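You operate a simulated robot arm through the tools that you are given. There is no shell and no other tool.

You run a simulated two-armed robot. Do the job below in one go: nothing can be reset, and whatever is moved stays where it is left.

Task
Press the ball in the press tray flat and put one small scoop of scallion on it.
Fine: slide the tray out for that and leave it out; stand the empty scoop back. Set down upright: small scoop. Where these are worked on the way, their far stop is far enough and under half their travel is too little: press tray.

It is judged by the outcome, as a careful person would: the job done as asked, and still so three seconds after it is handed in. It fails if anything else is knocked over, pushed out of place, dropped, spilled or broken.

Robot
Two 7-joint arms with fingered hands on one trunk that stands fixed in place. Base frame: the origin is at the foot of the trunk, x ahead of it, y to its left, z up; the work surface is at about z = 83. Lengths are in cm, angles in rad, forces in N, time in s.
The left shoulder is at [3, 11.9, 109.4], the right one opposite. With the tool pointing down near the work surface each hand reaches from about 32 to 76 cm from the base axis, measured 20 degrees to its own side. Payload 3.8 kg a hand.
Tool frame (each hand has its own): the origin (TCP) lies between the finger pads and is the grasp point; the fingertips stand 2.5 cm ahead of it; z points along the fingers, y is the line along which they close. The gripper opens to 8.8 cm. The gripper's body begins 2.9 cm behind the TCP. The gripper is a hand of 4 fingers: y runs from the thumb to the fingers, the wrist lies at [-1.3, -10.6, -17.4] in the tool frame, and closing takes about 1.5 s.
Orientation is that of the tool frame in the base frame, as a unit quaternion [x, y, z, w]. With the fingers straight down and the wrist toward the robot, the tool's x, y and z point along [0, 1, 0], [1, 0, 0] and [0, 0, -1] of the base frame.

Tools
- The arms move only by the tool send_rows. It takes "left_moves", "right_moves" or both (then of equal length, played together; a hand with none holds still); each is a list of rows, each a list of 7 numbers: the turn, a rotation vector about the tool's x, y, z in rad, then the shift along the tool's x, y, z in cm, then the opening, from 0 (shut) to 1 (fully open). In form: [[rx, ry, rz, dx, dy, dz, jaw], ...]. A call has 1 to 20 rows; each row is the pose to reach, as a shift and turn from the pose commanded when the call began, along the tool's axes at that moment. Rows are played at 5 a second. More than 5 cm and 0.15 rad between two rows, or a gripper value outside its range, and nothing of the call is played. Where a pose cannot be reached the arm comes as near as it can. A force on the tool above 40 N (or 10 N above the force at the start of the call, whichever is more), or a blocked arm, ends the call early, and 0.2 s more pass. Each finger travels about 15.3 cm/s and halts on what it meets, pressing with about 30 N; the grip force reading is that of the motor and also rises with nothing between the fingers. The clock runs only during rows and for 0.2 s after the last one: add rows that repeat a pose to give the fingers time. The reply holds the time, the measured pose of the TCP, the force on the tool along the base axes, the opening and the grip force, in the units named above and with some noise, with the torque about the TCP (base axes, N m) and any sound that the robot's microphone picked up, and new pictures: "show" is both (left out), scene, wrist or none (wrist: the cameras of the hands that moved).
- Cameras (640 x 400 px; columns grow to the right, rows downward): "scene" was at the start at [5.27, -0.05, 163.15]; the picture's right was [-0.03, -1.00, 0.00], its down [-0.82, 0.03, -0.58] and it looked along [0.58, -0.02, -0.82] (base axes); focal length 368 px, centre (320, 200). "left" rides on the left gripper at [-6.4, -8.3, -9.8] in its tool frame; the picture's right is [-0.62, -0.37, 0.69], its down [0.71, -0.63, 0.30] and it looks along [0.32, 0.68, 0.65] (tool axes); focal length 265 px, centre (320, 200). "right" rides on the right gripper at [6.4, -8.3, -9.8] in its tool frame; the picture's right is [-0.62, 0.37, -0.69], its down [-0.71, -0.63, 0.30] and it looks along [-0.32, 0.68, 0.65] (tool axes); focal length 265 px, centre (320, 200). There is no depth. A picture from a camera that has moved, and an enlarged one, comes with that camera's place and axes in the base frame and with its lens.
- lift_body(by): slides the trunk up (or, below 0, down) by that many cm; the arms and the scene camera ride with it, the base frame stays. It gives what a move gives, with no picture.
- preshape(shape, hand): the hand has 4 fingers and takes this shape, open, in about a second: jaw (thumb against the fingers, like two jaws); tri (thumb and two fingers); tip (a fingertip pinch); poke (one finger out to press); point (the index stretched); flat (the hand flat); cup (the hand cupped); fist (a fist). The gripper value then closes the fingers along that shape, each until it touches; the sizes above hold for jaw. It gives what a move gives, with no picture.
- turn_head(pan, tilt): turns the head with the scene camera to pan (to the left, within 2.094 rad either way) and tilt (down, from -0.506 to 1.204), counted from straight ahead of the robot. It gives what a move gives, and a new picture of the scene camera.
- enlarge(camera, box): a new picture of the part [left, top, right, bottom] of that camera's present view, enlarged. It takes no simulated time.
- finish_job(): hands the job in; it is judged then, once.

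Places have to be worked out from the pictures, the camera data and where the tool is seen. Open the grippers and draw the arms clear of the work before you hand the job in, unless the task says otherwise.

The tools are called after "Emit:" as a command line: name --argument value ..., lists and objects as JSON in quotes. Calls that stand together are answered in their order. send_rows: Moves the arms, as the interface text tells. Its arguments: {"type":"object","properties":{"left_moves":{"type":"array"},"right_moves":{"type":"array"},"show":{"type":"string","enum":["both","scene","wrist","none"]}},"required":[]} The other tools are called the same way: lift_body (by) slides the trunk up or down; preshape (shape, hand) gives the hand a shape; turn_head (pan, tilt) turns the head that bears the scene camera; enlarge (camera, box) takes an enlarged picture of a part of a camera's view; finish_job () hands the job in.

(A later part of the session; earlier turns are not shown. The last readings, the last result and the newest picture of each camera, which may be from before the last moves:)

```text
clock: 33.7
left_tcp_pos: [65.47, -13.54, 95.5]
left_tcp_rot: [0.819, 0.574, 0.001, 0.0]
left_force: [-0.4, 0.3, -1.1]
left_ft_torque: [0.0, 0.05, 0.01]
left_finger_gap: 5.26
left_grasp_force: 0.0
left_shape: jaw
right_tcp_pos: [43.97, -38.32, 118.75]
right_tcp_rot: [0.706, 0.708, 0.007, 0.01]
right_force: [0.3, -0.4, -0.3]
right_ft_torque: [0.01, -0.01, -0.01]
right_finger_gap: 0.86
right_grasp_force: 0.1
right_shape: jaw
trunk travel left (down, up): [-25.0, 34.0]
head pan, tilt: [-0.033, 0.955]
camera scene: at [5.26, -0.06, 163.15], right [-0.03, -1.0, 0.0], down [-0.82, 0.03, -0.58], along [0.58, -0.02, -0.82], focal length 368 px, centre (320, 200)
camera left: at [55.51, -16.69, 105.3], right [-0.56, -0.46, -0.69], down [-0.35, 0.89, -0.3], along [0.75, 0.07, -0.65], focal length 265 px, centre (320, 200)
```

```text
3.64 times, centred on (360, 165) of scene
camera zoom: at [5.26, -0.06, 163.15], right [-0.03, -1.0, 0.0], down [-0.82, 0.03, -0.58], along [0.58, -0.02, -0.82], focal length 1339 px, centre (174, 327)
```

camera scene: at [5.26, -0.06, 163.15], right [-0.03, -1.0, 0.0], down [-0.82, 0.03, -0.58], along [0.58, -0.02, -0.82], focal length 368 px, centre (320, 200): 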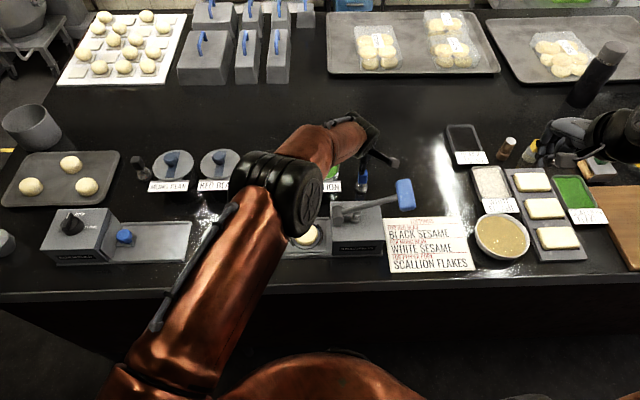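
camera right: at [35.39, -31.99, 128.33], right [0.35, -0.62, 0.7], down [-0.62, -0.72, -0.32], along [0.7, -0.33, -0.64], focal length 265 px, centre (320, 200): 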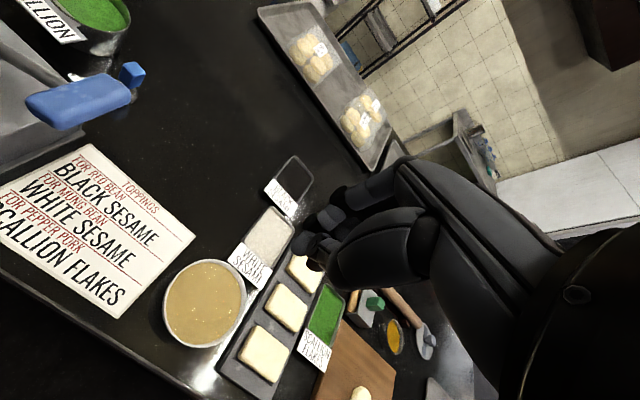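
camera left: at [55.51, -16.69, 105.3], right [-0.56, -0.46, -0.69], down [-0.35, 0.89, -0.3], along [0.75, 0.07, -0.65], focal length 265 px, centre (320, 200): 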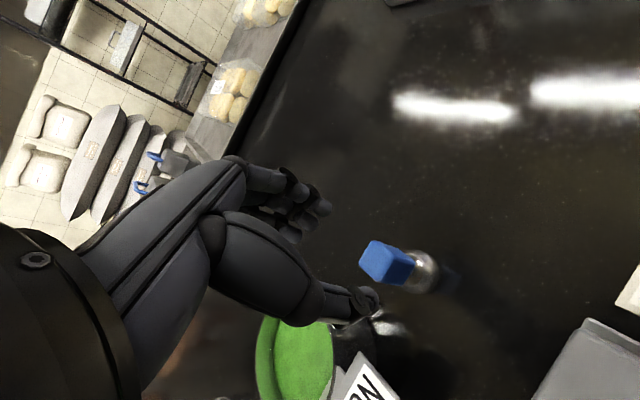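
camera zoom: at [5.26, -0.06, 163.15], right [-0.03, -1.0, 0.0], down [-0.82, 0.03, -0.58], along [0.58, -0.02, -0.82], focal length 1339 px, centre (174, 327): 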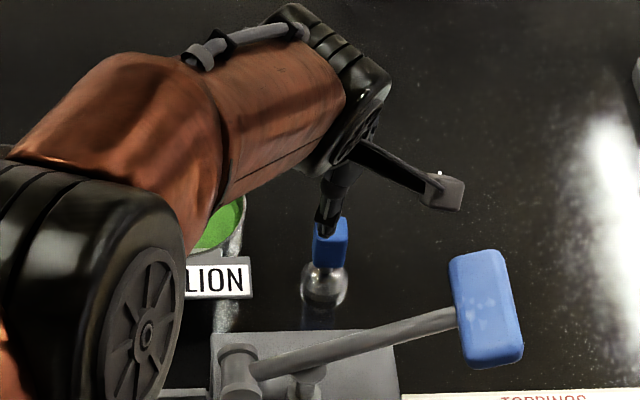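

Alignment is good: block top centre about (65.45, -13.65, 89.6), TCP at (65.47, -13.54). I'll descend to z≈88.5 around the handle.

Emit:
send_rows --left_moves '[[0, 0, 0, -0.1, 0, 2, 0.6], [0, 0, 0, -0.1, 0, 4, 0.6], [0, 0, 0, -0.1, 0, 5.5, 0.6], [0, 0, 0, -0.1, 0, 7.0, 0.6], [0, 0, 0, -0.1, 0, 7.0, 0.6]]' --show "both"

Emit:
enlarge --camera "left" --box '[230, 150, 430, 330]'

Emit:
enlarge --camera "scene" --box '[310, 140, 410, 220]'

```text
clock: 34.9
left_tcp_pos: [65.51, -13.74, 88.58]
left_tcp_rot: [0.819, 0.574, 0.001, -0.001]
left_force: [-0.1, -0.1, 1.2]
left_ft_torque: [-0.01, -0.01, -0.02]
left_finger_gap: 5.25
left_grasp_force: 0.1
left_shape: jaw
right_tcp_pos: [43.76, -38.47, 118.7]
right_tcp_rot: [0.706, 0.708, 0.007, 0.011]
right_force: [-0.3, 0.0, -0.8]
right_ft_torque: [0.05, 0.0, 0.01]
right_finger_gap: 0.87
right_grasp_force: 0.1
right_shape: jaw
trunk travel left (down, up): [-25.0, 34.0]
head pan, tilt: [-0.033, 0.955]
camera scene: at [5.27, -0.06, 163.15], right [-0.03, -1.0, 0.0], down [-0.82, 0.03, -0.58], along [0.58, -0.02, -0.82], focal length 368 px, centre (320, 200)
camera left: at [55.48, -16.79, 98.37], right [-0.56, -0.46, -0.69], down [-0.35, 0.89, -0.3], along [0.75, 0.07, -0.65], focal length 265 px, centre (320, 200)
```

scene: 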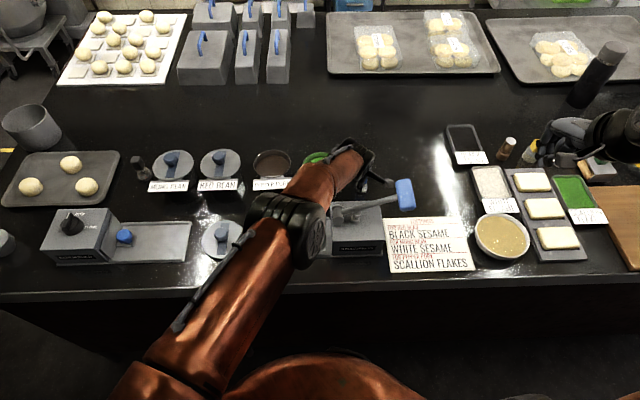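
left: 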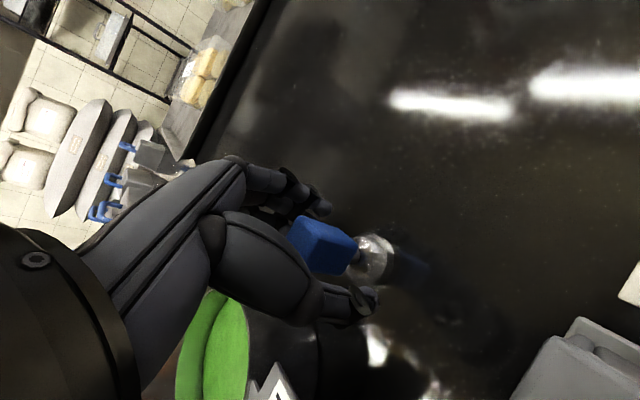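

```text
2.22 times, centred on (330, 240) of left
camera zoom: at [55.48, -16.79, 98.37], right [-0.56, -0.46, -0.69], down [-0.35, 0.89, -0.3], along [0.75, 0.07, -0.65], focal length 590 px, centre (298, 111)
```

zoom: 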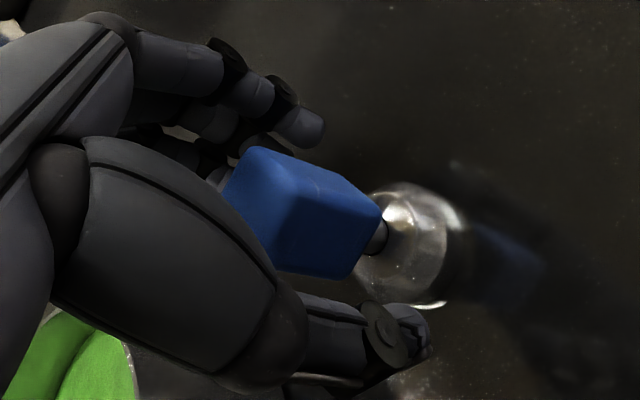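

```text
5.00 times, centred on (360, 180) of scene
camera zoom: at [5.27, -0.06, 163.15], right [-0.03, -1.0, 0.0], down [-0.82, 0.03, -0.58], along [0.58, -0.02, -0.82], focal length 1841 px, centre (120, 300)
```

zoom: 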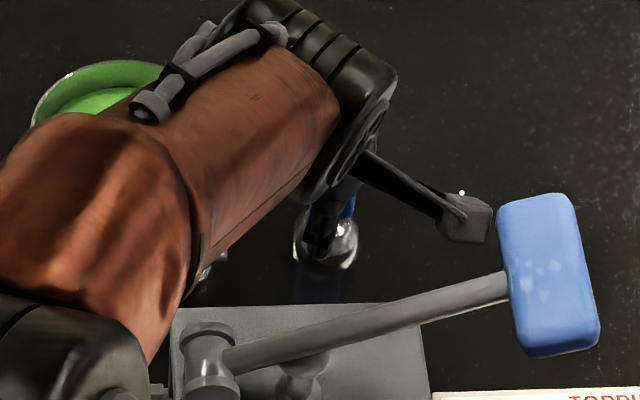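

The block sits between thumb and fingers. I'll close on it gently and check the grip.

Emit:
send_rows --left_moves '[[0, 0, 0, 0, 0, 0, 0.5], [0, 0, 0, 0, 0, 0, 0.4], [0, 0, 0, 0, 0, 0, 0.32], [0, 0, 0, 0, 0, 0, 0.26], [0, 0, 0, 0, 0, 0, 0.2], [0, 0, 0, 0, 0, 0, 0.12], [0, 0, 0, 0, 0, 0, 0.05], [0, 0, 0, 0, 0, 0, 0.05], [0, 0, 0, 0, 0, 0, 0.05]]' --show "both"

Emit:
enlarge --camera "left" --box '[230, 150, 430, 330]'

```text
clock: 36.9
left_tcp_pos: [65.61, -13.69, 88.48]
left_tcp_rot: [0.819, 0.574, 0.001, 0.0]
left_force: [-0.6, -0.1, 0.7]
left_ft_torque: [0.0, 0.01, -0.01]
left_finger_gap: 1.88
left_grasp_force: 30.4
left_shape: jaw
right_tcp_pos: [43.91, -38.36, 118.56]
right_tcp_rot: [0.706, 0.708, 0.008, 0.011]
right_force: [0.3, -0.2, 0.2]
right_ft_torque: [0.02, -0.01, -0.02]
right_finger_gap: 0.86
right_grasp_force: 0.0
right_shape: jaw
trunk travel left (down, up): [-25.0, 34.0]
head pan, tilt: [-0.033, 0.955]
camera scene: at [5.28, -0.07, 163.15], right [-0.03, -1.0, 0.0], down [-0.82, 0.03, -0.58], along [0.58, -0.02, -0.82], focal length 368 px, centre (320, 200)
camera left: at [55.48, -16.79, 98.37], right [-0.56, -0.46, -0.69], down [-0.35, 0.89, -0.3], along [0.75, 0.07, -0.65], focal length 265 px, centre (320, 200)
```

scene: 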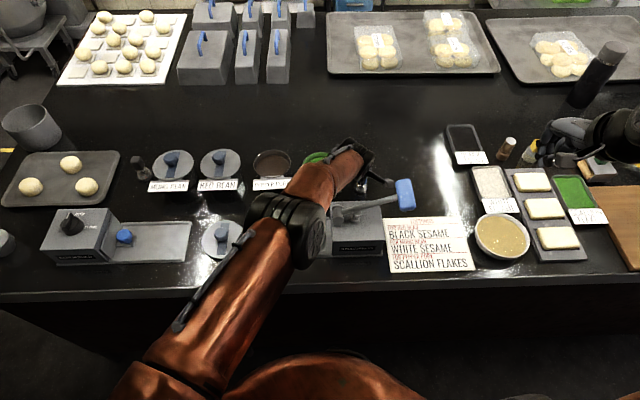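
left: 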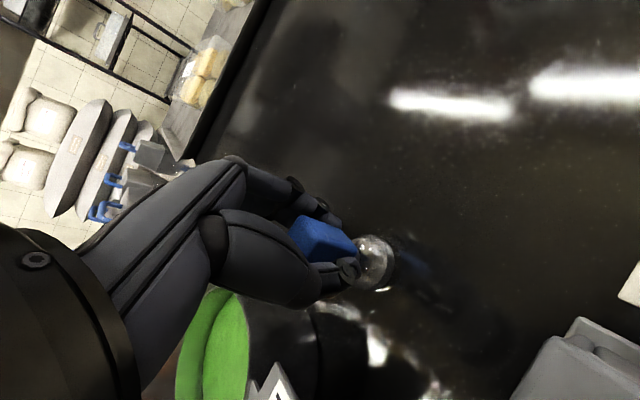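

```text
2.22 times, centred on (330, 240) of left
camera zoom: at [55.48, -16.79, 98.37], right [-0.56, -0.46, -0.69], down [-0.35, 0.89, -0.3], along [0.75, 0.07, -0.65], focal length 590 px, centre (298, 111)
```

zoom: 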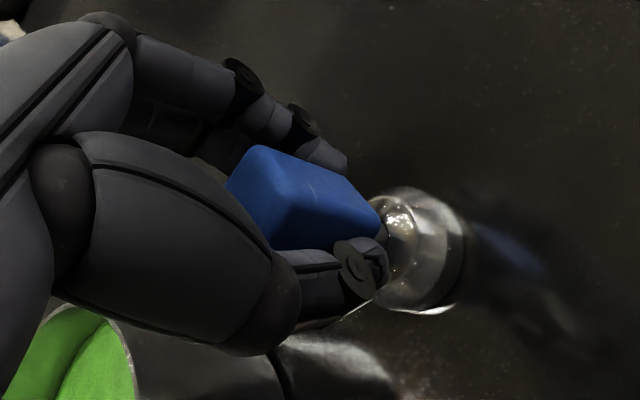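

Firm grip (1.88 cm, 30 N). I'll lift the scoop straight up about 12 cm and look at it from below and the side.

Emit:
send_rows --left_moves '[[0, 0, 0, 0, 0, -0.5, 0.05], [0, 0, 0, 0, 0, -1.5, 0.05], [0, 0, 0, 0, 0, -3, 0.05], [0, 0, 0, 0, 0, -5, 0.05], [0, 0, 0, 0, 0, -7.5, 0.05], [0, 0, 0, 0, 0, -10, 0.05], [0, 0, 0, 0, 0, -12.5, 0.05], [0, 0, 0, 0, 0, -12.5, 0.05]]' --show "both"

Emit:
enlarge --camera "left" --box '[250, 170, 430, 330]'

Emit:
enlarge --camera "right" --box '[0, 0, 160, 120]'

Emit:
enlarge --camera "scene" --box '[320, 110, 420, 190]'

```text
clock: 38.7
left_tcp_pos: [65.52, -13.78, 101.02]
left_tcp_rot: [0.819, 0.574, 0.0, -0.001]
left_force: [-0.6, 0.1, -0.4]
left_ft_torque: [0.0, -0.01, 0.01]
left_finger_gap: 1.84
left_grasp_force: 30.0
left_shape: jaw
right_tcp_pos: [43.89, -38.24, 118.78]
right_tcp_rot: [0.706, 0.709, 0.007, 0.01]
right_force: [0.3, -0.3, -0.1]
right_ft_torque: [-0.01, 0.01, 0.01]
right_finger_gap: 0.87
right_grasp_force: 0.0
right_shape: jaw
trunk travel left (down, up): [-25.0, 34.0]
head pan, tilt: [-0.033, 0.955]
camera scene: at [5.32, -0.08, 163.14], right [-0.03, -1.0, 0.0], down [-0.82, 0.03, -0.58], along [0.58, -0.02, -0.82], focal length 368 px, centre (320, 200)
camera left: at [55.48, -16.83, 110.81], right [-0.56, -0.46, -0.69], down [-0.35, 0.89, -0.3], along [0.75, 0.07, -0.65], focal length 265 px, centre (320, 200)
```

scene: 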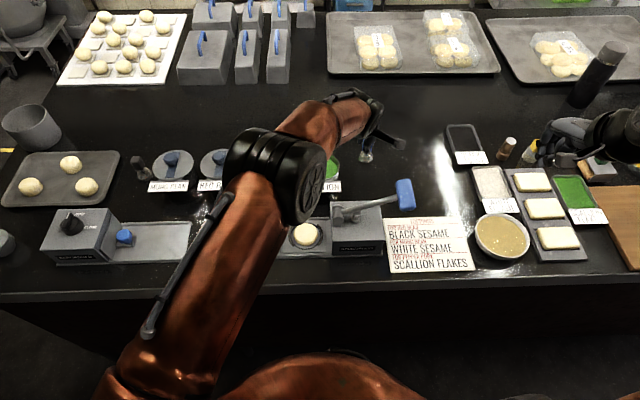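
left: 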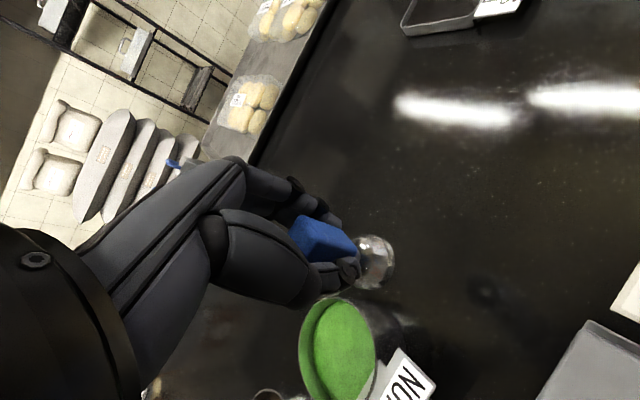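

```text
2.50 times, centred on (340, 250) of left
camera zoom: at [55.48, -16.83, 110.81], right [-0.56, -0.46, -0.69], down [-0.35, 0.89, -0.3], along [0.75, 0.07, -0.65], focal length 664 px, centre (270, 75)
```

zoom: 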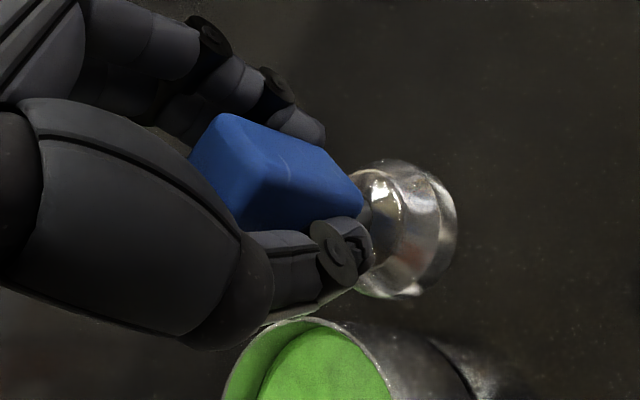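

```text
3.33 times, centred on (80, 60) of right
camera zoom: at [35.42, -32.03, 128.31], right [0.35, -0.62, 0.7], down [-0.62, -0.72, -0.32], along [0.7, -0.33, -0.64], focal length 885 px, centre (1120, 667)
```

zoom: 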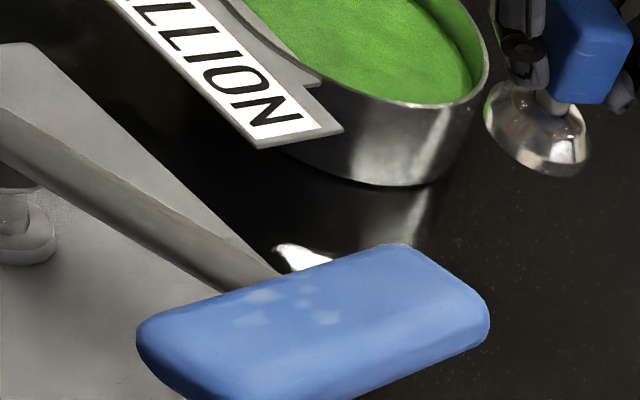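

```text
5.00 times, centred on (370, 150) of scene
camera zoom: at [5.32, -0.08, 163.14], right [-0.03, -1.0, 0.0], down [-0.82, 0.03, -0.58], along [0.58, -0.02, -0.82], focal length 1841 px, centre (70, 450)
```

zoom: 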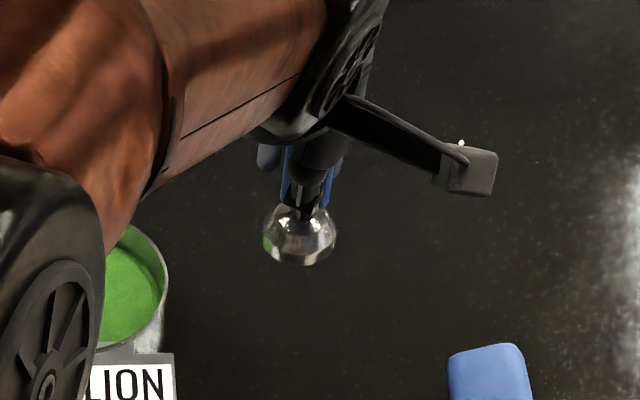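

The scoop is held and clear, but from above I can't see its mouth. I'll raise it a little and tip it on its side (empty, over bare table) so the cameras can see the underside.

Emit:
send_rows --left_moves '[[0, -0.14, 0, 0, 0, -1, 0.05], [0, -0.28, 0, 0, 0, -2, 0.05], [0, -0.42, 0, 0, 0, -3, 0.05], [0, -0.56, 0, 0, 0, -4, 0.05], [0, -0.7, 0, 0, 0, -5, 0.05], [0, -0.84, 0, 0, 0, -6, 0.05], [0, -0.98, 0, 0, 0, -6, 0.05], [0, -1.12, 0, 0, 0, -6, 0.05], [0, -1.26, 0, 0, 0, -6, 0.05], [0, -1.4, 0, 0, 0, -6, 0.05], [0, -1.5, 0, 0, 0, -6, 0.05], [0, -1.5, 0, 0, 0, -6, 0.05]]' --show "both"

Emit:
enlarge --camera "right" --box '[0, 0, 160, 120]'

Emit:
enlarge --camera "scene" --box '[320, 70, 460, 190]'

Emit:
enlarge --camera "left" --box '[250, 170, 430, 330]'

```text
clock: 41.3
left_tcp_pos: [65.54, -13.66, 107.01]
left_tcp_rot: [0.598, 0.42, -0.559, 0.392]
left_force: [0.0, 0.2, -0.9]
left_ft_torque: [-0.02, 0.01, 0.0]
left_finger_gap: 1.84
left_grasp_force: 29.8
left_shape: jaw
right_tcp_pos: [43.99, -38.32, 118.72]
right_tcp_rot: [0.705, 0.709, 0.007, 0.01]
right_force: [-0.2, 0.2, 0.3]
right_ft_torque: [0.01, 0.02, -0.01]
right_finger_gap: 0.89
right_grasp_force: 0.0
right_shape: jaw
trunk travel left (down, up): [-25.0, 34.0]
head pan, tilt: [-0.033, 0.955]
camera scene: at [5.29, -0.04, 163.15], right [-0.03, -1.0, 0.0], down [-0.82, 0.03, -0.58], along [0.58, -0.02, -0.82], focal length 368 px, centre (320, 200)
camera left: at [60.85, -1.93, 114.1], right [-0.6, -0.57, 0.57], down [-0.68, -0.02, -0.73], along [0.43, -0.82, -0.37], focal length 265 px, centre (320, 200)
```

scene: 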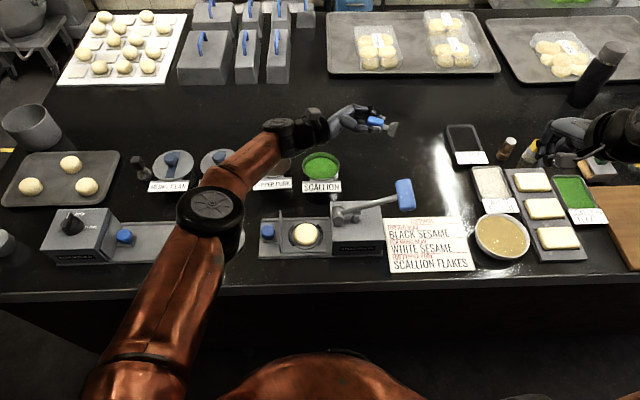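
left: 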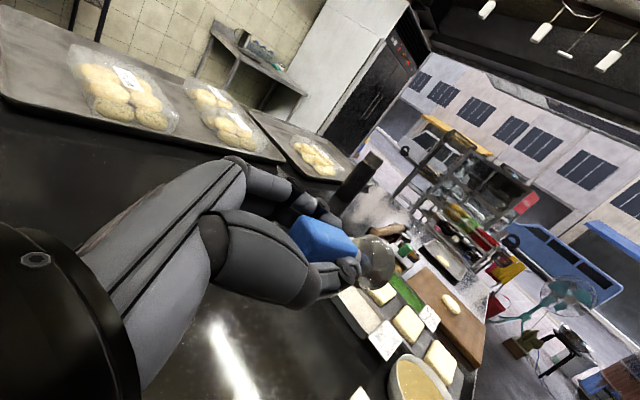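

```text
3.33 times, centred on (80, 60) of right
camera zoom: at [35.4, -32.0, 128.32], right [0.35, -0.62, 0.7], down [-0.62, -0.72, -0.32], along [0.7, -0.33, -0.64], focal length 885 px, centre (1120, 667)
```

zoom: 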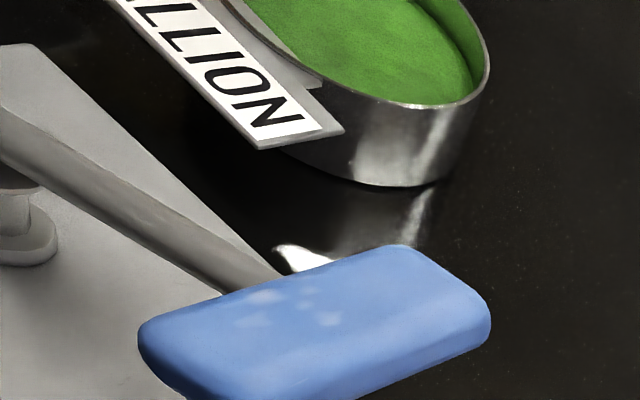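

```text
3.33 times, centred on (390, 130) of scene
camera zoom: at [5.29, -0.04, 163.15], right [-0.03, -1.0, 0.0], down [-0.82, 0.03, -0.58], along [0.58, -0.02, -0.82], focal length 1227 px, centre (87, 433)
```

zoom: 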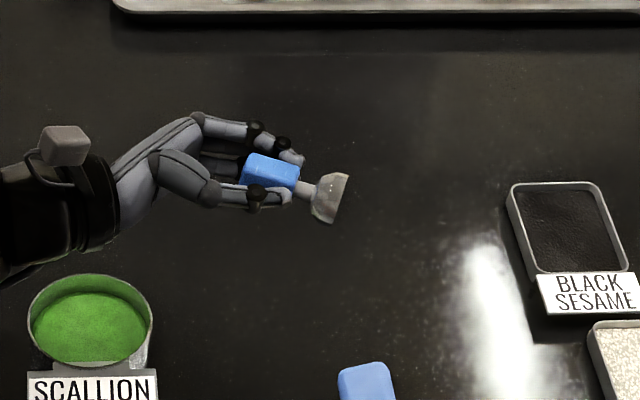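

```text
2.50 times, centred on (340, 250) of left
camera zoom: at [60.85, -1.93, 114.1], right [-0.6, -0.57, 0.57], down [-0.68, -0.02, -0.73], along [0.43, -0.82, -0.37], focal length 664 px, centre (270, 75)
```

zoom: 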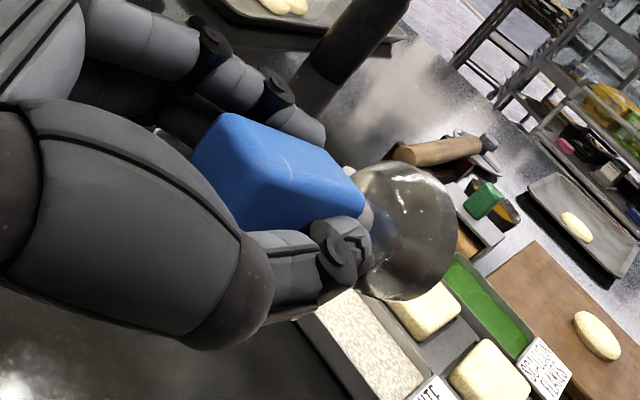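

The bell shape is visible from the side. I'll zoom in on its mouth.

Emit:
enlarge --camera "scene" --box '[378, 112, 406, 136]'

Emit:
enlarge --camera "left" --box '[330, 220, 410, 300]'

```text
16.00 times, centred on (392, 124) of scene
camera zoom: at [5.29, -0.04, 163.15], right [-0.03, -1.0, 0.0], down [-0.82, 0.03, -0.58], along [0.58, -0.02, -0.82], focal length 5891 px, centre (-832, 1416)
```

zoom: 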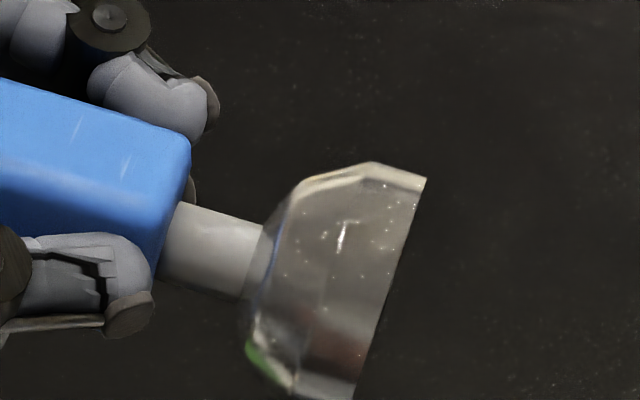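

```text
5.00 times, centred on (370, 260) of left
camera zoom: at [60.85, -1.93, 114.1], right [-0.6, -0.57, 0.57], down [-0.68, -0.02, -0.73], along [0.43, -0.82, -0.37], focal length 1327 px, centre (70, -100)
```

zoom: 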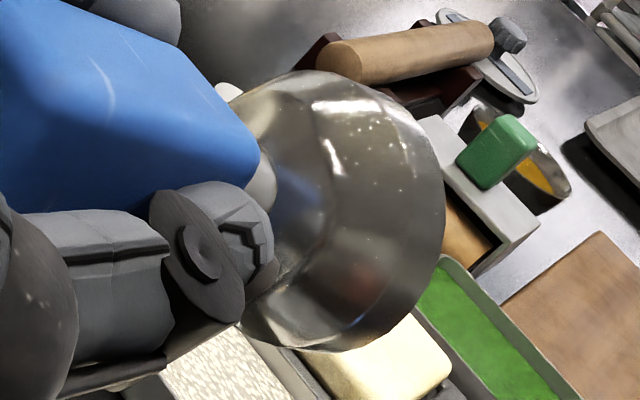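

It is a hemispherical bowl with its mouth opposite the handle, so it stands mouth-down. First I'll return it upright and carry it over the scallion tub (centre about (67.7, -2.4), rim z≈90) to see how it picks up.

Emit:
send_rows --left_moves '[[0, 0.14, 0, 0.25, -0.16, -1.02, 0.05], [0, 0.28, 0, 0.51, -0.33, -2.04, 0.05], [0, 0.42, 0, 0.76, -0.49, -3.05, 0.05], [0, 0.56, 0, 1.01, -0.65, -4.07, 0.05], [0, 0.7, 0, 1.27, -0.82, -5.09, 0.05], [0, 0.84, 0, 1.52, -0.98, -6.11, 0.05], [0, 0.98, 0, 1.78, -1.15, -7.13, 0.05], [0, 1.12, 0, 2.03, -1.31, -8.15, 0.05], [0, 1.26, 0, 2.28, -1.47, -9.16, 0.05], [0, 1.4, 0, 2.54, -1.64, -10.2, 0.05], [0, 1.5, 0, 2.79, -1.8, -11.2, 0.05], [0, 1.5, 0, 2.79, -1.8, -11.2, 0.05]]' --show "both"

Emit:
enlarge --camera "left" --box '[240, 160, 480, 400]'

Emit:
enlarge --camera "scene" --box '[280, 110, 380, 200]'

Emit:
enlarge --camera "right" --box '[0, 0, 160, 100]'

```text
clock: 43.9
left_tcp_pos: [67.66, -2.34, 104.98]
left_tcp_rot: [0.819, 0.574, 0.002, -0.001]
left_force: [0.0, -0.1, -0.3]
left_ft_torque: [0.01, 0.0, 0.0]
left_finger_gap: 1.85
left_grasp_force: 30.5
left_shape: jaw
right_tcp_pos: [43.87, -38.37, 118.68]
right_tcp_rot: [0.706, 0.708, 0.006, 0.011]
right_force: [-0.7, 0.9, -0.4]
right_ft_torque: [-0.01, -0.03, -0.02]
right_finger_gap: 0.84
right_grasp_force: 0.0
right_shape: jaw
trunk travel left (down, up): [-25.0, 34.0]
head pan, tilt: [-0.033, 0.955]
camera scene: at [5.3, -0.04, 163.15], right [-0.03, -1.0, 0.0], down [-0.82, 0.03, -0.58], along [0.58, -0.02, -0.82], focal length 368 px, centre (320, 200)
camera left: at [57.65, -5.48, 114.81], right [-0.56, -0.46, -0.69], down [-0.35, 0.89, -0.3], along [0.75, 0.07, -0.65], focal length 265 px, centre (320, 200)
```

scene: 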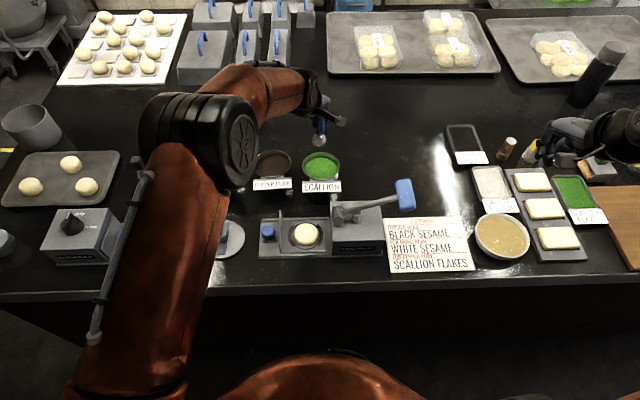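
left: 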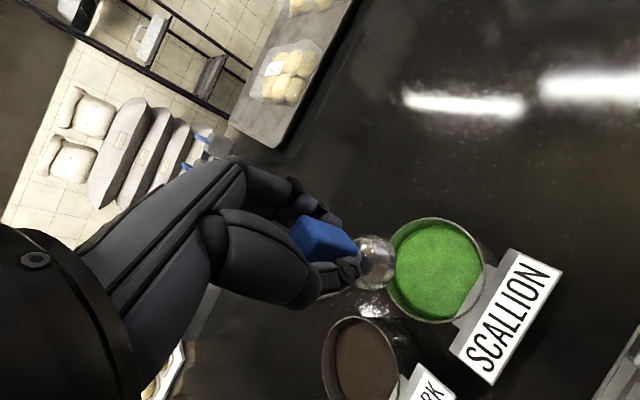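

```text
1.67 times, centred on (360, 280) of left
camera zoom: at [57.65, -5.48, 114.81], right [-0.56, -0.46, -0.69], down [-0.35, 0.89, -0.3], along [0.75, 0.07, -0.65], focal length 442 px, centre (253, 67)
```

zoom: 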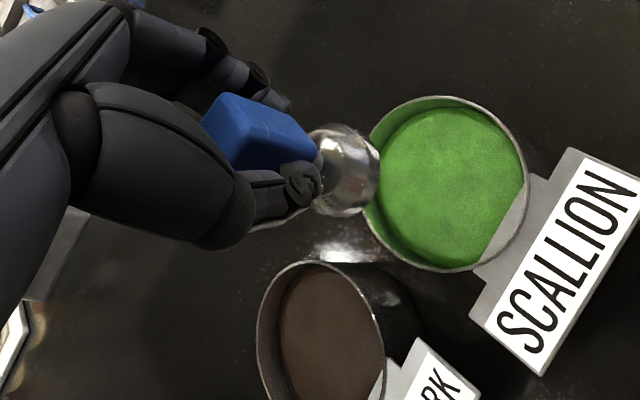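

```text
4.44 times, centred on (330, 155) of scene
camera zoom: at [5.3, -0.04, 163.15], right [-0.03, -1.0, 0.0], down [-0.82, 0.03, -0.58], along [0.58, -0.02, -0.82], focal length 1636 px, centre (276, 400)
```

zoom: 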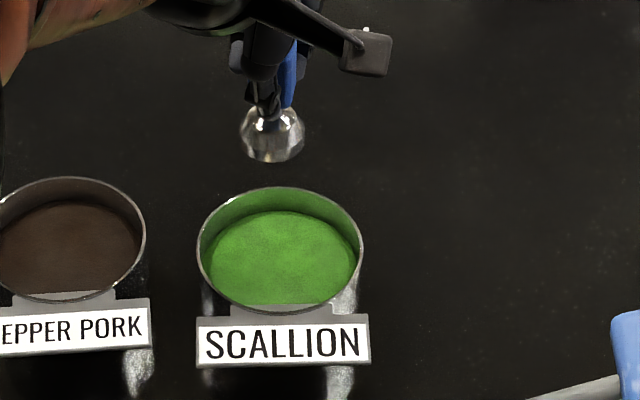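

```text
4.00 times, centred on (80, 50) of right
camera zoom: at [35.41, -32.0, 128.32], right [0.35, -0.62, 0.7], down [-0.62, -0.72, -0.32], along [0.7, -0.33, -0.64], focal length 1062 px, centre (1280, 800)
```

zoom: 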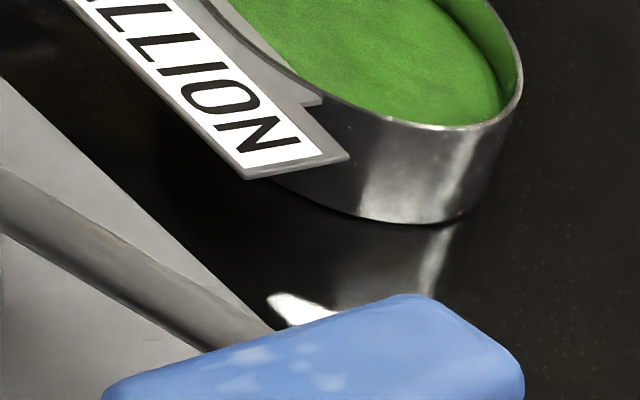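

The tub centre by the left camera is about (67.65, -2.9), with the scallion surface near z 88. I'll dip the bowl straight down about 2 cm into it and watch forces and sounds.

Emit:
send_rows --left_moves '[[0, 0, 0, -0.25, 0.1, 2, 0.05], [0, 0, 0, -0.5, 0.19, 4.5, 0.05], [0, 0, 0, -0.5, 0.19, 7, 0.05], [0, 0, 0, -0.5, 0.19, 9, 0.05], [0, 0, 0, -0.5, 0.19, 10.5, 0.05], [0, 0, 0, -0.5, 0.19, 11.5, 0.05], [0, 0, 0, -0.5, 0.19, 12.5, 0.05], [0, 0, 0, -0.5, 0.19, 13.5, 0.05], [0, 0, 0, -0.5, 0.19, 13.5, 0.05]]' --show "both"

Emit:
enlarge --camera "left" --box '[240, 160, 480, 400]'

Emit:
enlarge --camera "scene" --box '[280, 110, 380, 200]'

```text
clock: 45.9
left_tcp_pos: [67.81, -3.07, 92.19]
left_tcp_rot: [0.819, 0.574, 0.005, 0.006]
left_force: [1.1, 0.7, 33.9]
left_ft_torque: [-0.04, -0.12, 0.02]
left_finger_gap: 2.09
left_grasp_force: 29.9
left_shape: jaw
right_tcp_pos: [43.51, -38.35, 118.8]
right_tcp_rot: [0.705, 0.709, 0.008, 0.012]
right_force: [-0.3, -0.7, 0.4]
right_ft_torque: [0.01, 0.04, 0.01]
right_finger_gap: 0.87
right_grasp_force: 0.1
right_shape: jaw
trunk travel left (down, up): [-25.0, 34.0]
head pan, tilt: [-0.033, 0.955]
camera scene: at [4.81, -0.03, 163.2], right [-0.03, -1.0, 0.0], down [-0.81, 0.03, -0.58], along [0.58, -0.02, -0.81], focal length 368 px, centre (320, 200)
camera left: at [57.6, -6.08, 101.98], right [-0.55, -0.46, -0.7], down [-0.34, 0.89, -0.31], along [0.76, 0.07, -0.64], focal length 265 px, centre (320, 200)
```

scene: 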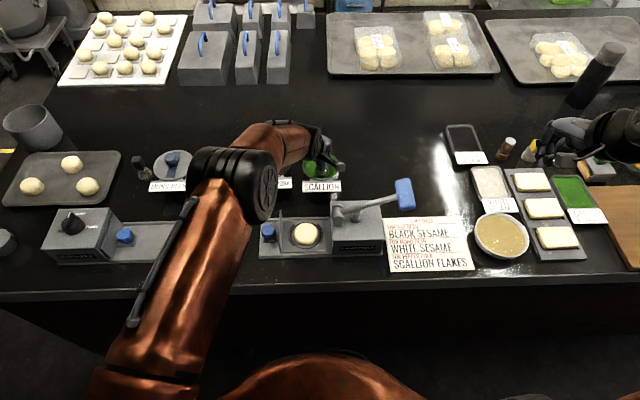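
left: 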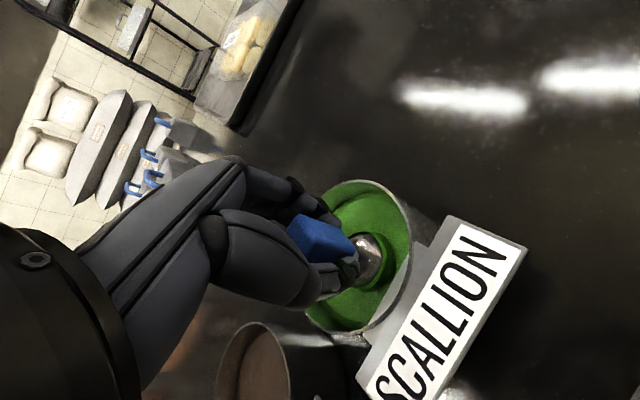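

```text
1.67 times, centred on (360, 280) of left
camera zoom: at [57.6, -6.08, 101.98], right [-0.55, -0.46, -0.7], down [-0.34, 0.89, -0.31], along [0.76, 0.07, -0.64], focal length 442 px, centre (253, 67)
```

zoom: 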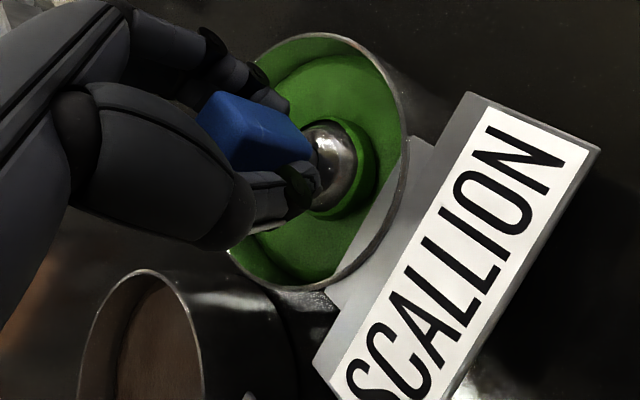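

```text
4.44 times, centred on (330, 155) of scene
camera zoom: at [4.81, -0.03, 163.2], right [-0.03, -1.0, 0.0], down [-0.81, 0.03, -0.58], along [0.58, -0.02, -0.81], focal length 1636 px, centre (276, 400)
```

zoom: 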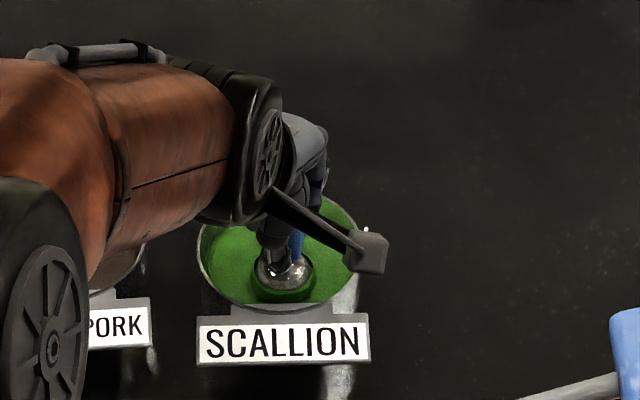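

The bowl is in the scallion with 34 N of resistance and a raised green collar around it. I'll back off gently, lift it just above the tub and look for a load.

Emit:
send_rows --left_moves '[[0, 0, 0, 0, 0, -0.5, 0.05], [0, 0, 0, 0, 0, -1.0, 0.05], [0, 0, 0, 0, 0, -2.0, 0.05], [0, 0, 0, 0, 0, -3.5, 0.05], [0, 0, 0, 0, 0, -5.5, 0.05], [0, 0, 0, 0, 0, -7.5, 0.05], [0, 0, 0, 0, 0, -7.5, 0.05]]' --show "both"

Emit:
enlarge --camera "left" --box '[260, 170, 460, 350]'

Emit:
enlarge --camera "scene" --box '[290, 120, 370, 200]'

```text
clock: 47.5
left_tcp_pos: [67.64, -2.97, 98.89]
left_tcp_rot: [0.818, 0.575, -0.001, -0.001]
left_force: [0.1, -0.8, -0.5]
left_ft_torque: [0.02, -0.02, -0.01]
left_finger_gap: 2.01
left_grasp_force: 30.1
left_shape: jaw
right_tcp_pos: [43.85, -38.36, 118.63]
right_tcp_rot: [0.706, 0.708, 0.007, 0.01]
right_force: [-0.5, -0.5, 0.0]
right_ft_torque: [0.01, 0.01, 0.02]
right_finger_gap: 0.87
right_grasp_force: 0.2
right_shape: jaw
trunk travel left (down, up): [-25.0, 34.0]
head pan, tilt: [-0.033, 0.955]
camera scene: at [5.32, -0.06, 163.14], right [-0.03, -1.0, 0.0], down [-0.82, 0.03, -0.58], along [0.58, -0.02, -0.82], focal length 368 px, centre (320, 200)
camera left: at [57.65, -6.07, 108.79], right [-0.56, -0.46, -0.69], down [-0.35, 0.89, -0.3], along [0.75, 0.07, -0.65], focal length 265 px, centre (320, 200)
```

scene: 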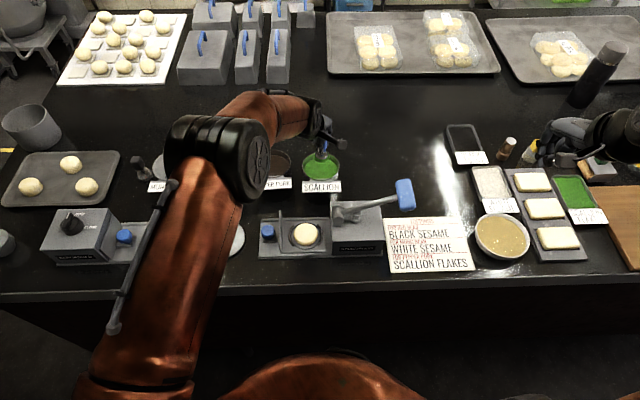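
left: 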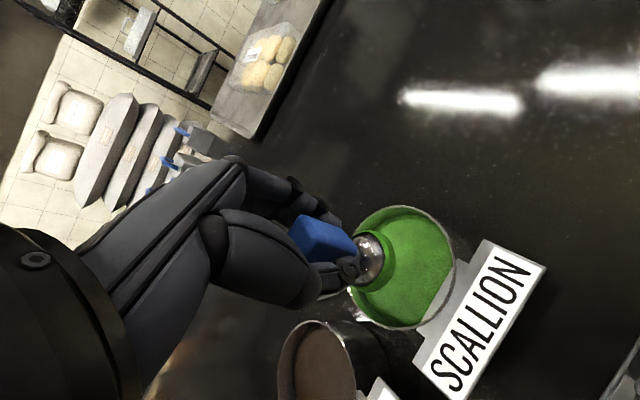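

```text
2.22 times, centred on (360, 260) of left
camera zoom: at [57.65, -6.07, 108.79], right [-0.56, -0.46, -0.69], down [-0.35, 0.89, -0.3], along [0.75, 0.07, -0.65], focal length 590 px, centre (231, 67)
```

zoom: 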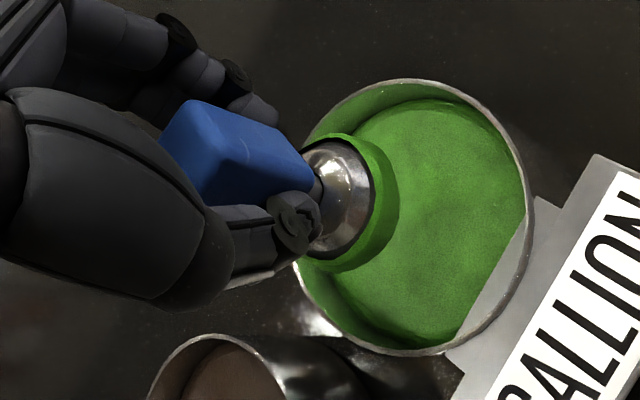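

```text
5.00 times, centred on (330, 160) of scene
camera zoom: at [5.32, -0.06, 163.14], right [-0.03, -1.0, 0.0], down [-0.82, 0.03, -0.58], along [0.58, -0.02, -0.82], focal length 1841 px, centre (270, 400)
```

zoom: 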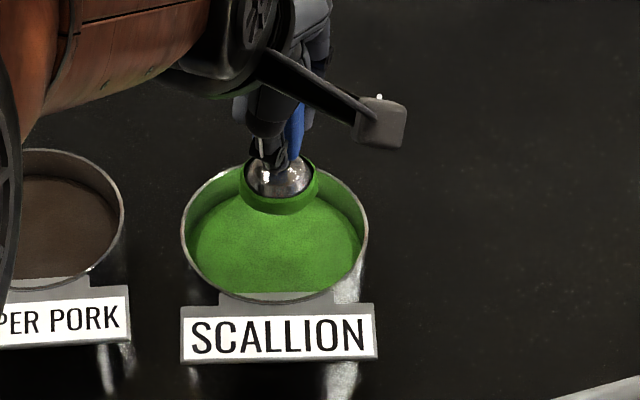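

The scoop has picked up a portion: a green puck sits at its mouth, and it holds while upright. I'll carry it upright, gently, to above the dough disc (50, 2), straightening the yaw on the way.

Emit:
send_rows --left_moves '[[0, 0, 0, 0, 0, -1, 0.05], [0, 0, 0, 0, 0, -2.5, 0.05], [0, 0, 0, -0.05, -0.8, -3.5, 0.05], [0, 0, -0.035, -0.18, -2.4, -3.5, 0.05], [0, 0, -0.07, -0.32, -4.3, -3.5, 0.05], [0, 0, -0.105, -0.46, -6.2, -3.5, 0.05], [0, 0, -0.14, -0.6, -8.1, -3.5, 0.05], [0, 0, -0.175, -0.74, -10, -3.5, 0.05], [0, 0, -0.21, -0.88, -11.9, -3.5, 0.05], [0, 0, -0.245, -1.02, -13.8, -3.5, 0.05], [0, 0, -0.28, -1.16, -15.7, -3.5, 0.05], [0, 0, -0.315, -1.28, -17.3, -3.5, 0.05], [0, 0, -0.349, -1.35, -18.35, -3.5, 0.05], [0, 0, -0.349, -1.35, -18.35, -3.5, 0.05]]' --show "both"

Emit:
enlarge --camera "left" --box '[240, 150, 520, 370]'

Emit:
enlarge --camera "scene" --box '[250, 150, 360, 260]'

```text
clock: 50.5
left_tcp_pos: [49.91, 1.94, 102.53]
left_tcp_rot: [0.706, 0.709, 0.001, 0.0]
left_force: [0.0, 0.6, -1.0]
left_ft_torque: [0.01, -0.01, 0.01]
left_finger_gap: 1.97
left_grasp_force: 30.0
left_shape: jaw
right_tcp_pos: [43.91, -38.37, 118.76]
right_tcp_rot: [0.706, 0.708, 0.006, 0.01]
right_force: [-1.2, 0.5, -0.4]
right_ft_torque: [0.02, -0.01, -0.01]
right_finger_gap: 0.84
right_grasp_force: 0.1
right_shape: jaw
trunk travel left (down, up): [-25.0, 34.0]
head pan, tilt: [-0.033, 0.955]
camera scene: at [5.31, -0.05, 163.15], right [-0.03, -1.0, 0.0], down [-0.82, 0.03, -0.58], along [0.58, -0.02, -0.82], focal length 368 px, centre (320, 200)
camera left: at [41.67, -4.36, 112.38], right [-0.37, -0.62, -0.69], down [-0.63, 0.71, -0.3], along [0.68, 0.33, -0.65], focal length 265 px, centre (320, 200)
```

scene: 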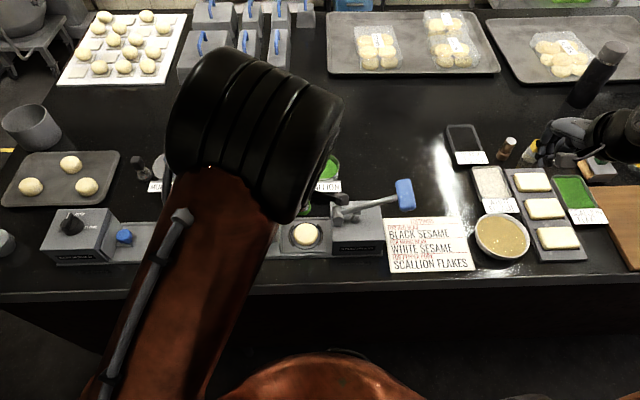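
left: 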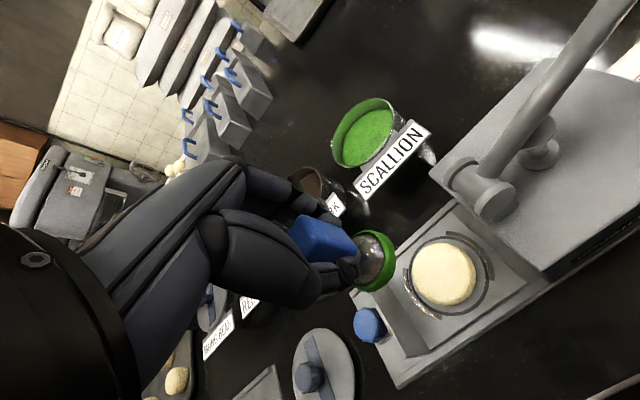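

```text
1.82 times, centred on (380, 260) of left
camera zoom: at [41.67, -4.36, 112.38], right [-0.37, -0.62, -0.69], down [-0.63, 0.71, -0.3], along [0.68, 0.33, -0.65], focal length 483 px, centre (211, 91)
```

zoom: 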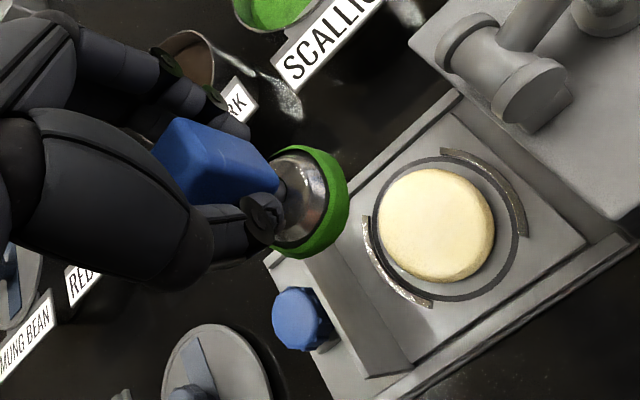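

```text
3.64 times, centred on (305, 205) of scene
camera zoom: at [5.31, -0.05, 163.15], right [-0.03, -1.0, 0.0], down [-0.82, 0.03, -0.58], along [0.58, -0.02, -0.82], focal length 1339 px, centre (374, 182)
```

zoom: 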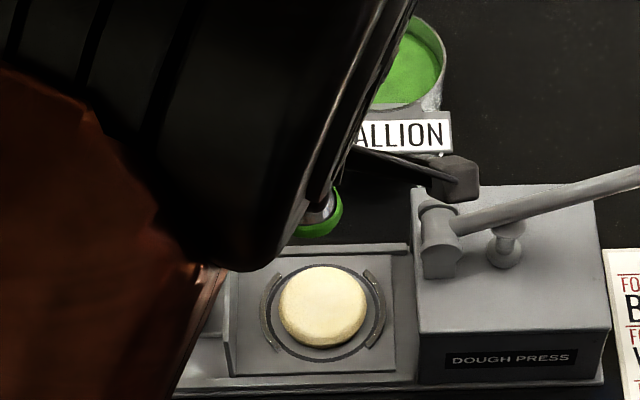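

The portion is intact and above the disc. By both cameras the disc centre is about (50, 1.5) in the left arm's frame; I'll shift 0.45 cm right and lower to just above it.

Emit:
send_rows --left_moves '[[0, 0, 0, -0.2, 0, 1.5, 0.05], [0, 0, 0, -0.4, 0.05, 3, 0.05], [0, 0, 0, -0.45, 0.05, 5, 0.05], [0, 0, 0, -0.45, 0.05, 6.5, 0.05], [0, 0, 0, -0.45, 0.05, 8, 0.05], [0, 0, 0, -0.45, 0.05, 8, 0.05]]' --show "both"

Emit:
enlarge --camera "left" --box '[260, 160, 460, 340]'

Emit:
enlarge --camera "scene" --box '[260, 170, 360, 260]'

```text
clock: 51.9
left_tcp_pos: [49.92, 1.69, 94.58]
left_tcp_rot: [0.706, 0.708, 0.001, 0.0]
left_force: [-0.2, -0.1, -1.8]
left_ft_torque: [0.03, -0.02, -0.02]
left_finger_gap: 2.01
left_grasp_force: 29.3
left_shape: jaw
right_tcp_pos: [43.99, -38.28, 118.83]
right_tcp_rot: [0.706, 0.708, 0.007, 0.011]
right_force: [0.0, -1.0, 0.9]
right_ft_torque: [0.03, 0.0, -0.02]
right_finger_gap: 0.86
right_grasp_force: 0.0
right_shape: jaw
trunk travel left (down, up): [-25.0, 34.0]
head pan, tilt: [-0.033, 0.955]
camera scene: at [5.26, -0.07, 163.15], right [-0.03, -1.0, 0.0], down [-0.82, 0.03, -0.58], along [0.58, -0.02, -0.82], focal length 368 px, centre (320, 200)
camera left: at [41.59, -4.73, 104.32], right [-0.37, -0.62, -0.69], down [-0.63, 0.71, -0.3], along [0.68, 0.33, -0.65], focal length 265 px, centre (320, 200)
```

scene: 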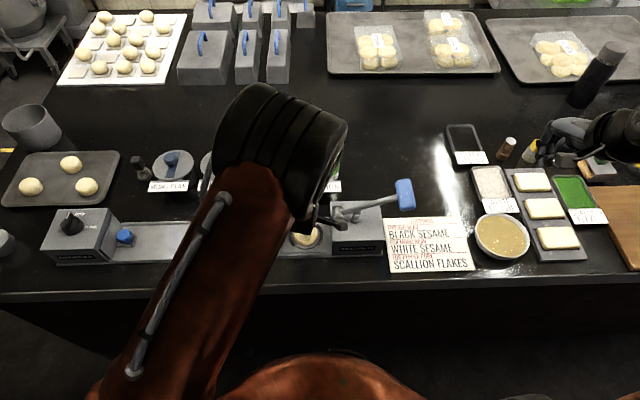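
left: 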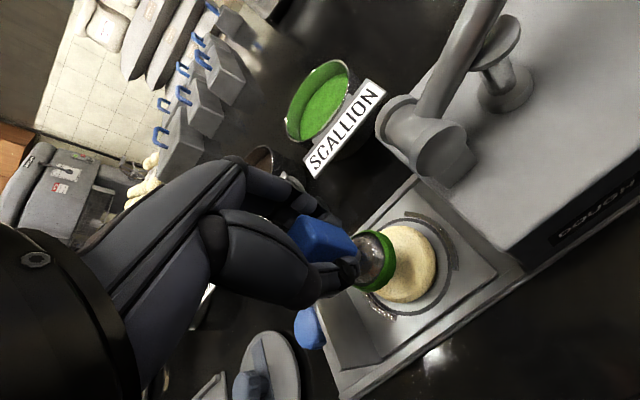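

```text
2.22 times, centred on (360, 250) of left
camera zoom: at [41.59, -4.73, 104.32], right [-0.37, -0.62, -0.69], down [-0.63, 0.71, -0.3], along [0.68, 0.33, -0.65], focal length 590 px, centre (231, 89)
```

zoom: 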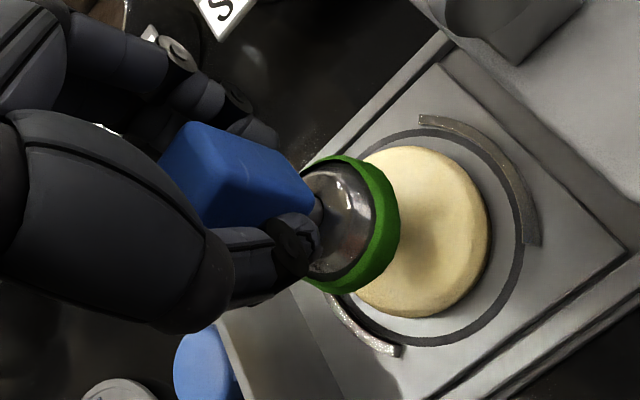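

```text
4.44 times, centred on (310, 215) of scene
camera zoom: at [5.26, -0.07, 163.15], right [-0.03, -1.0, 0.0], down [-0.82, 0.03, -0.58], along [0.58, -0.02, -0.82], focal length 1636 px, centre (364, 133)
```

zoom: 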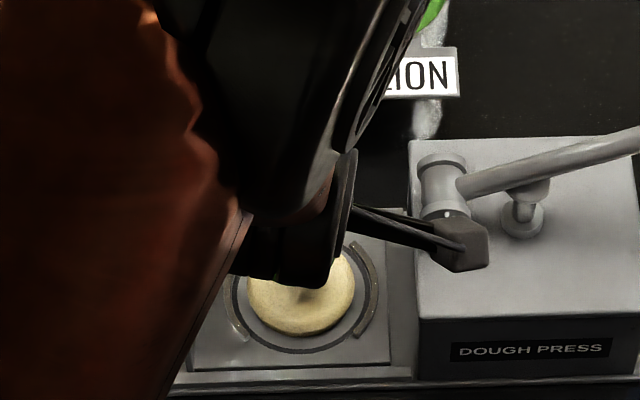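

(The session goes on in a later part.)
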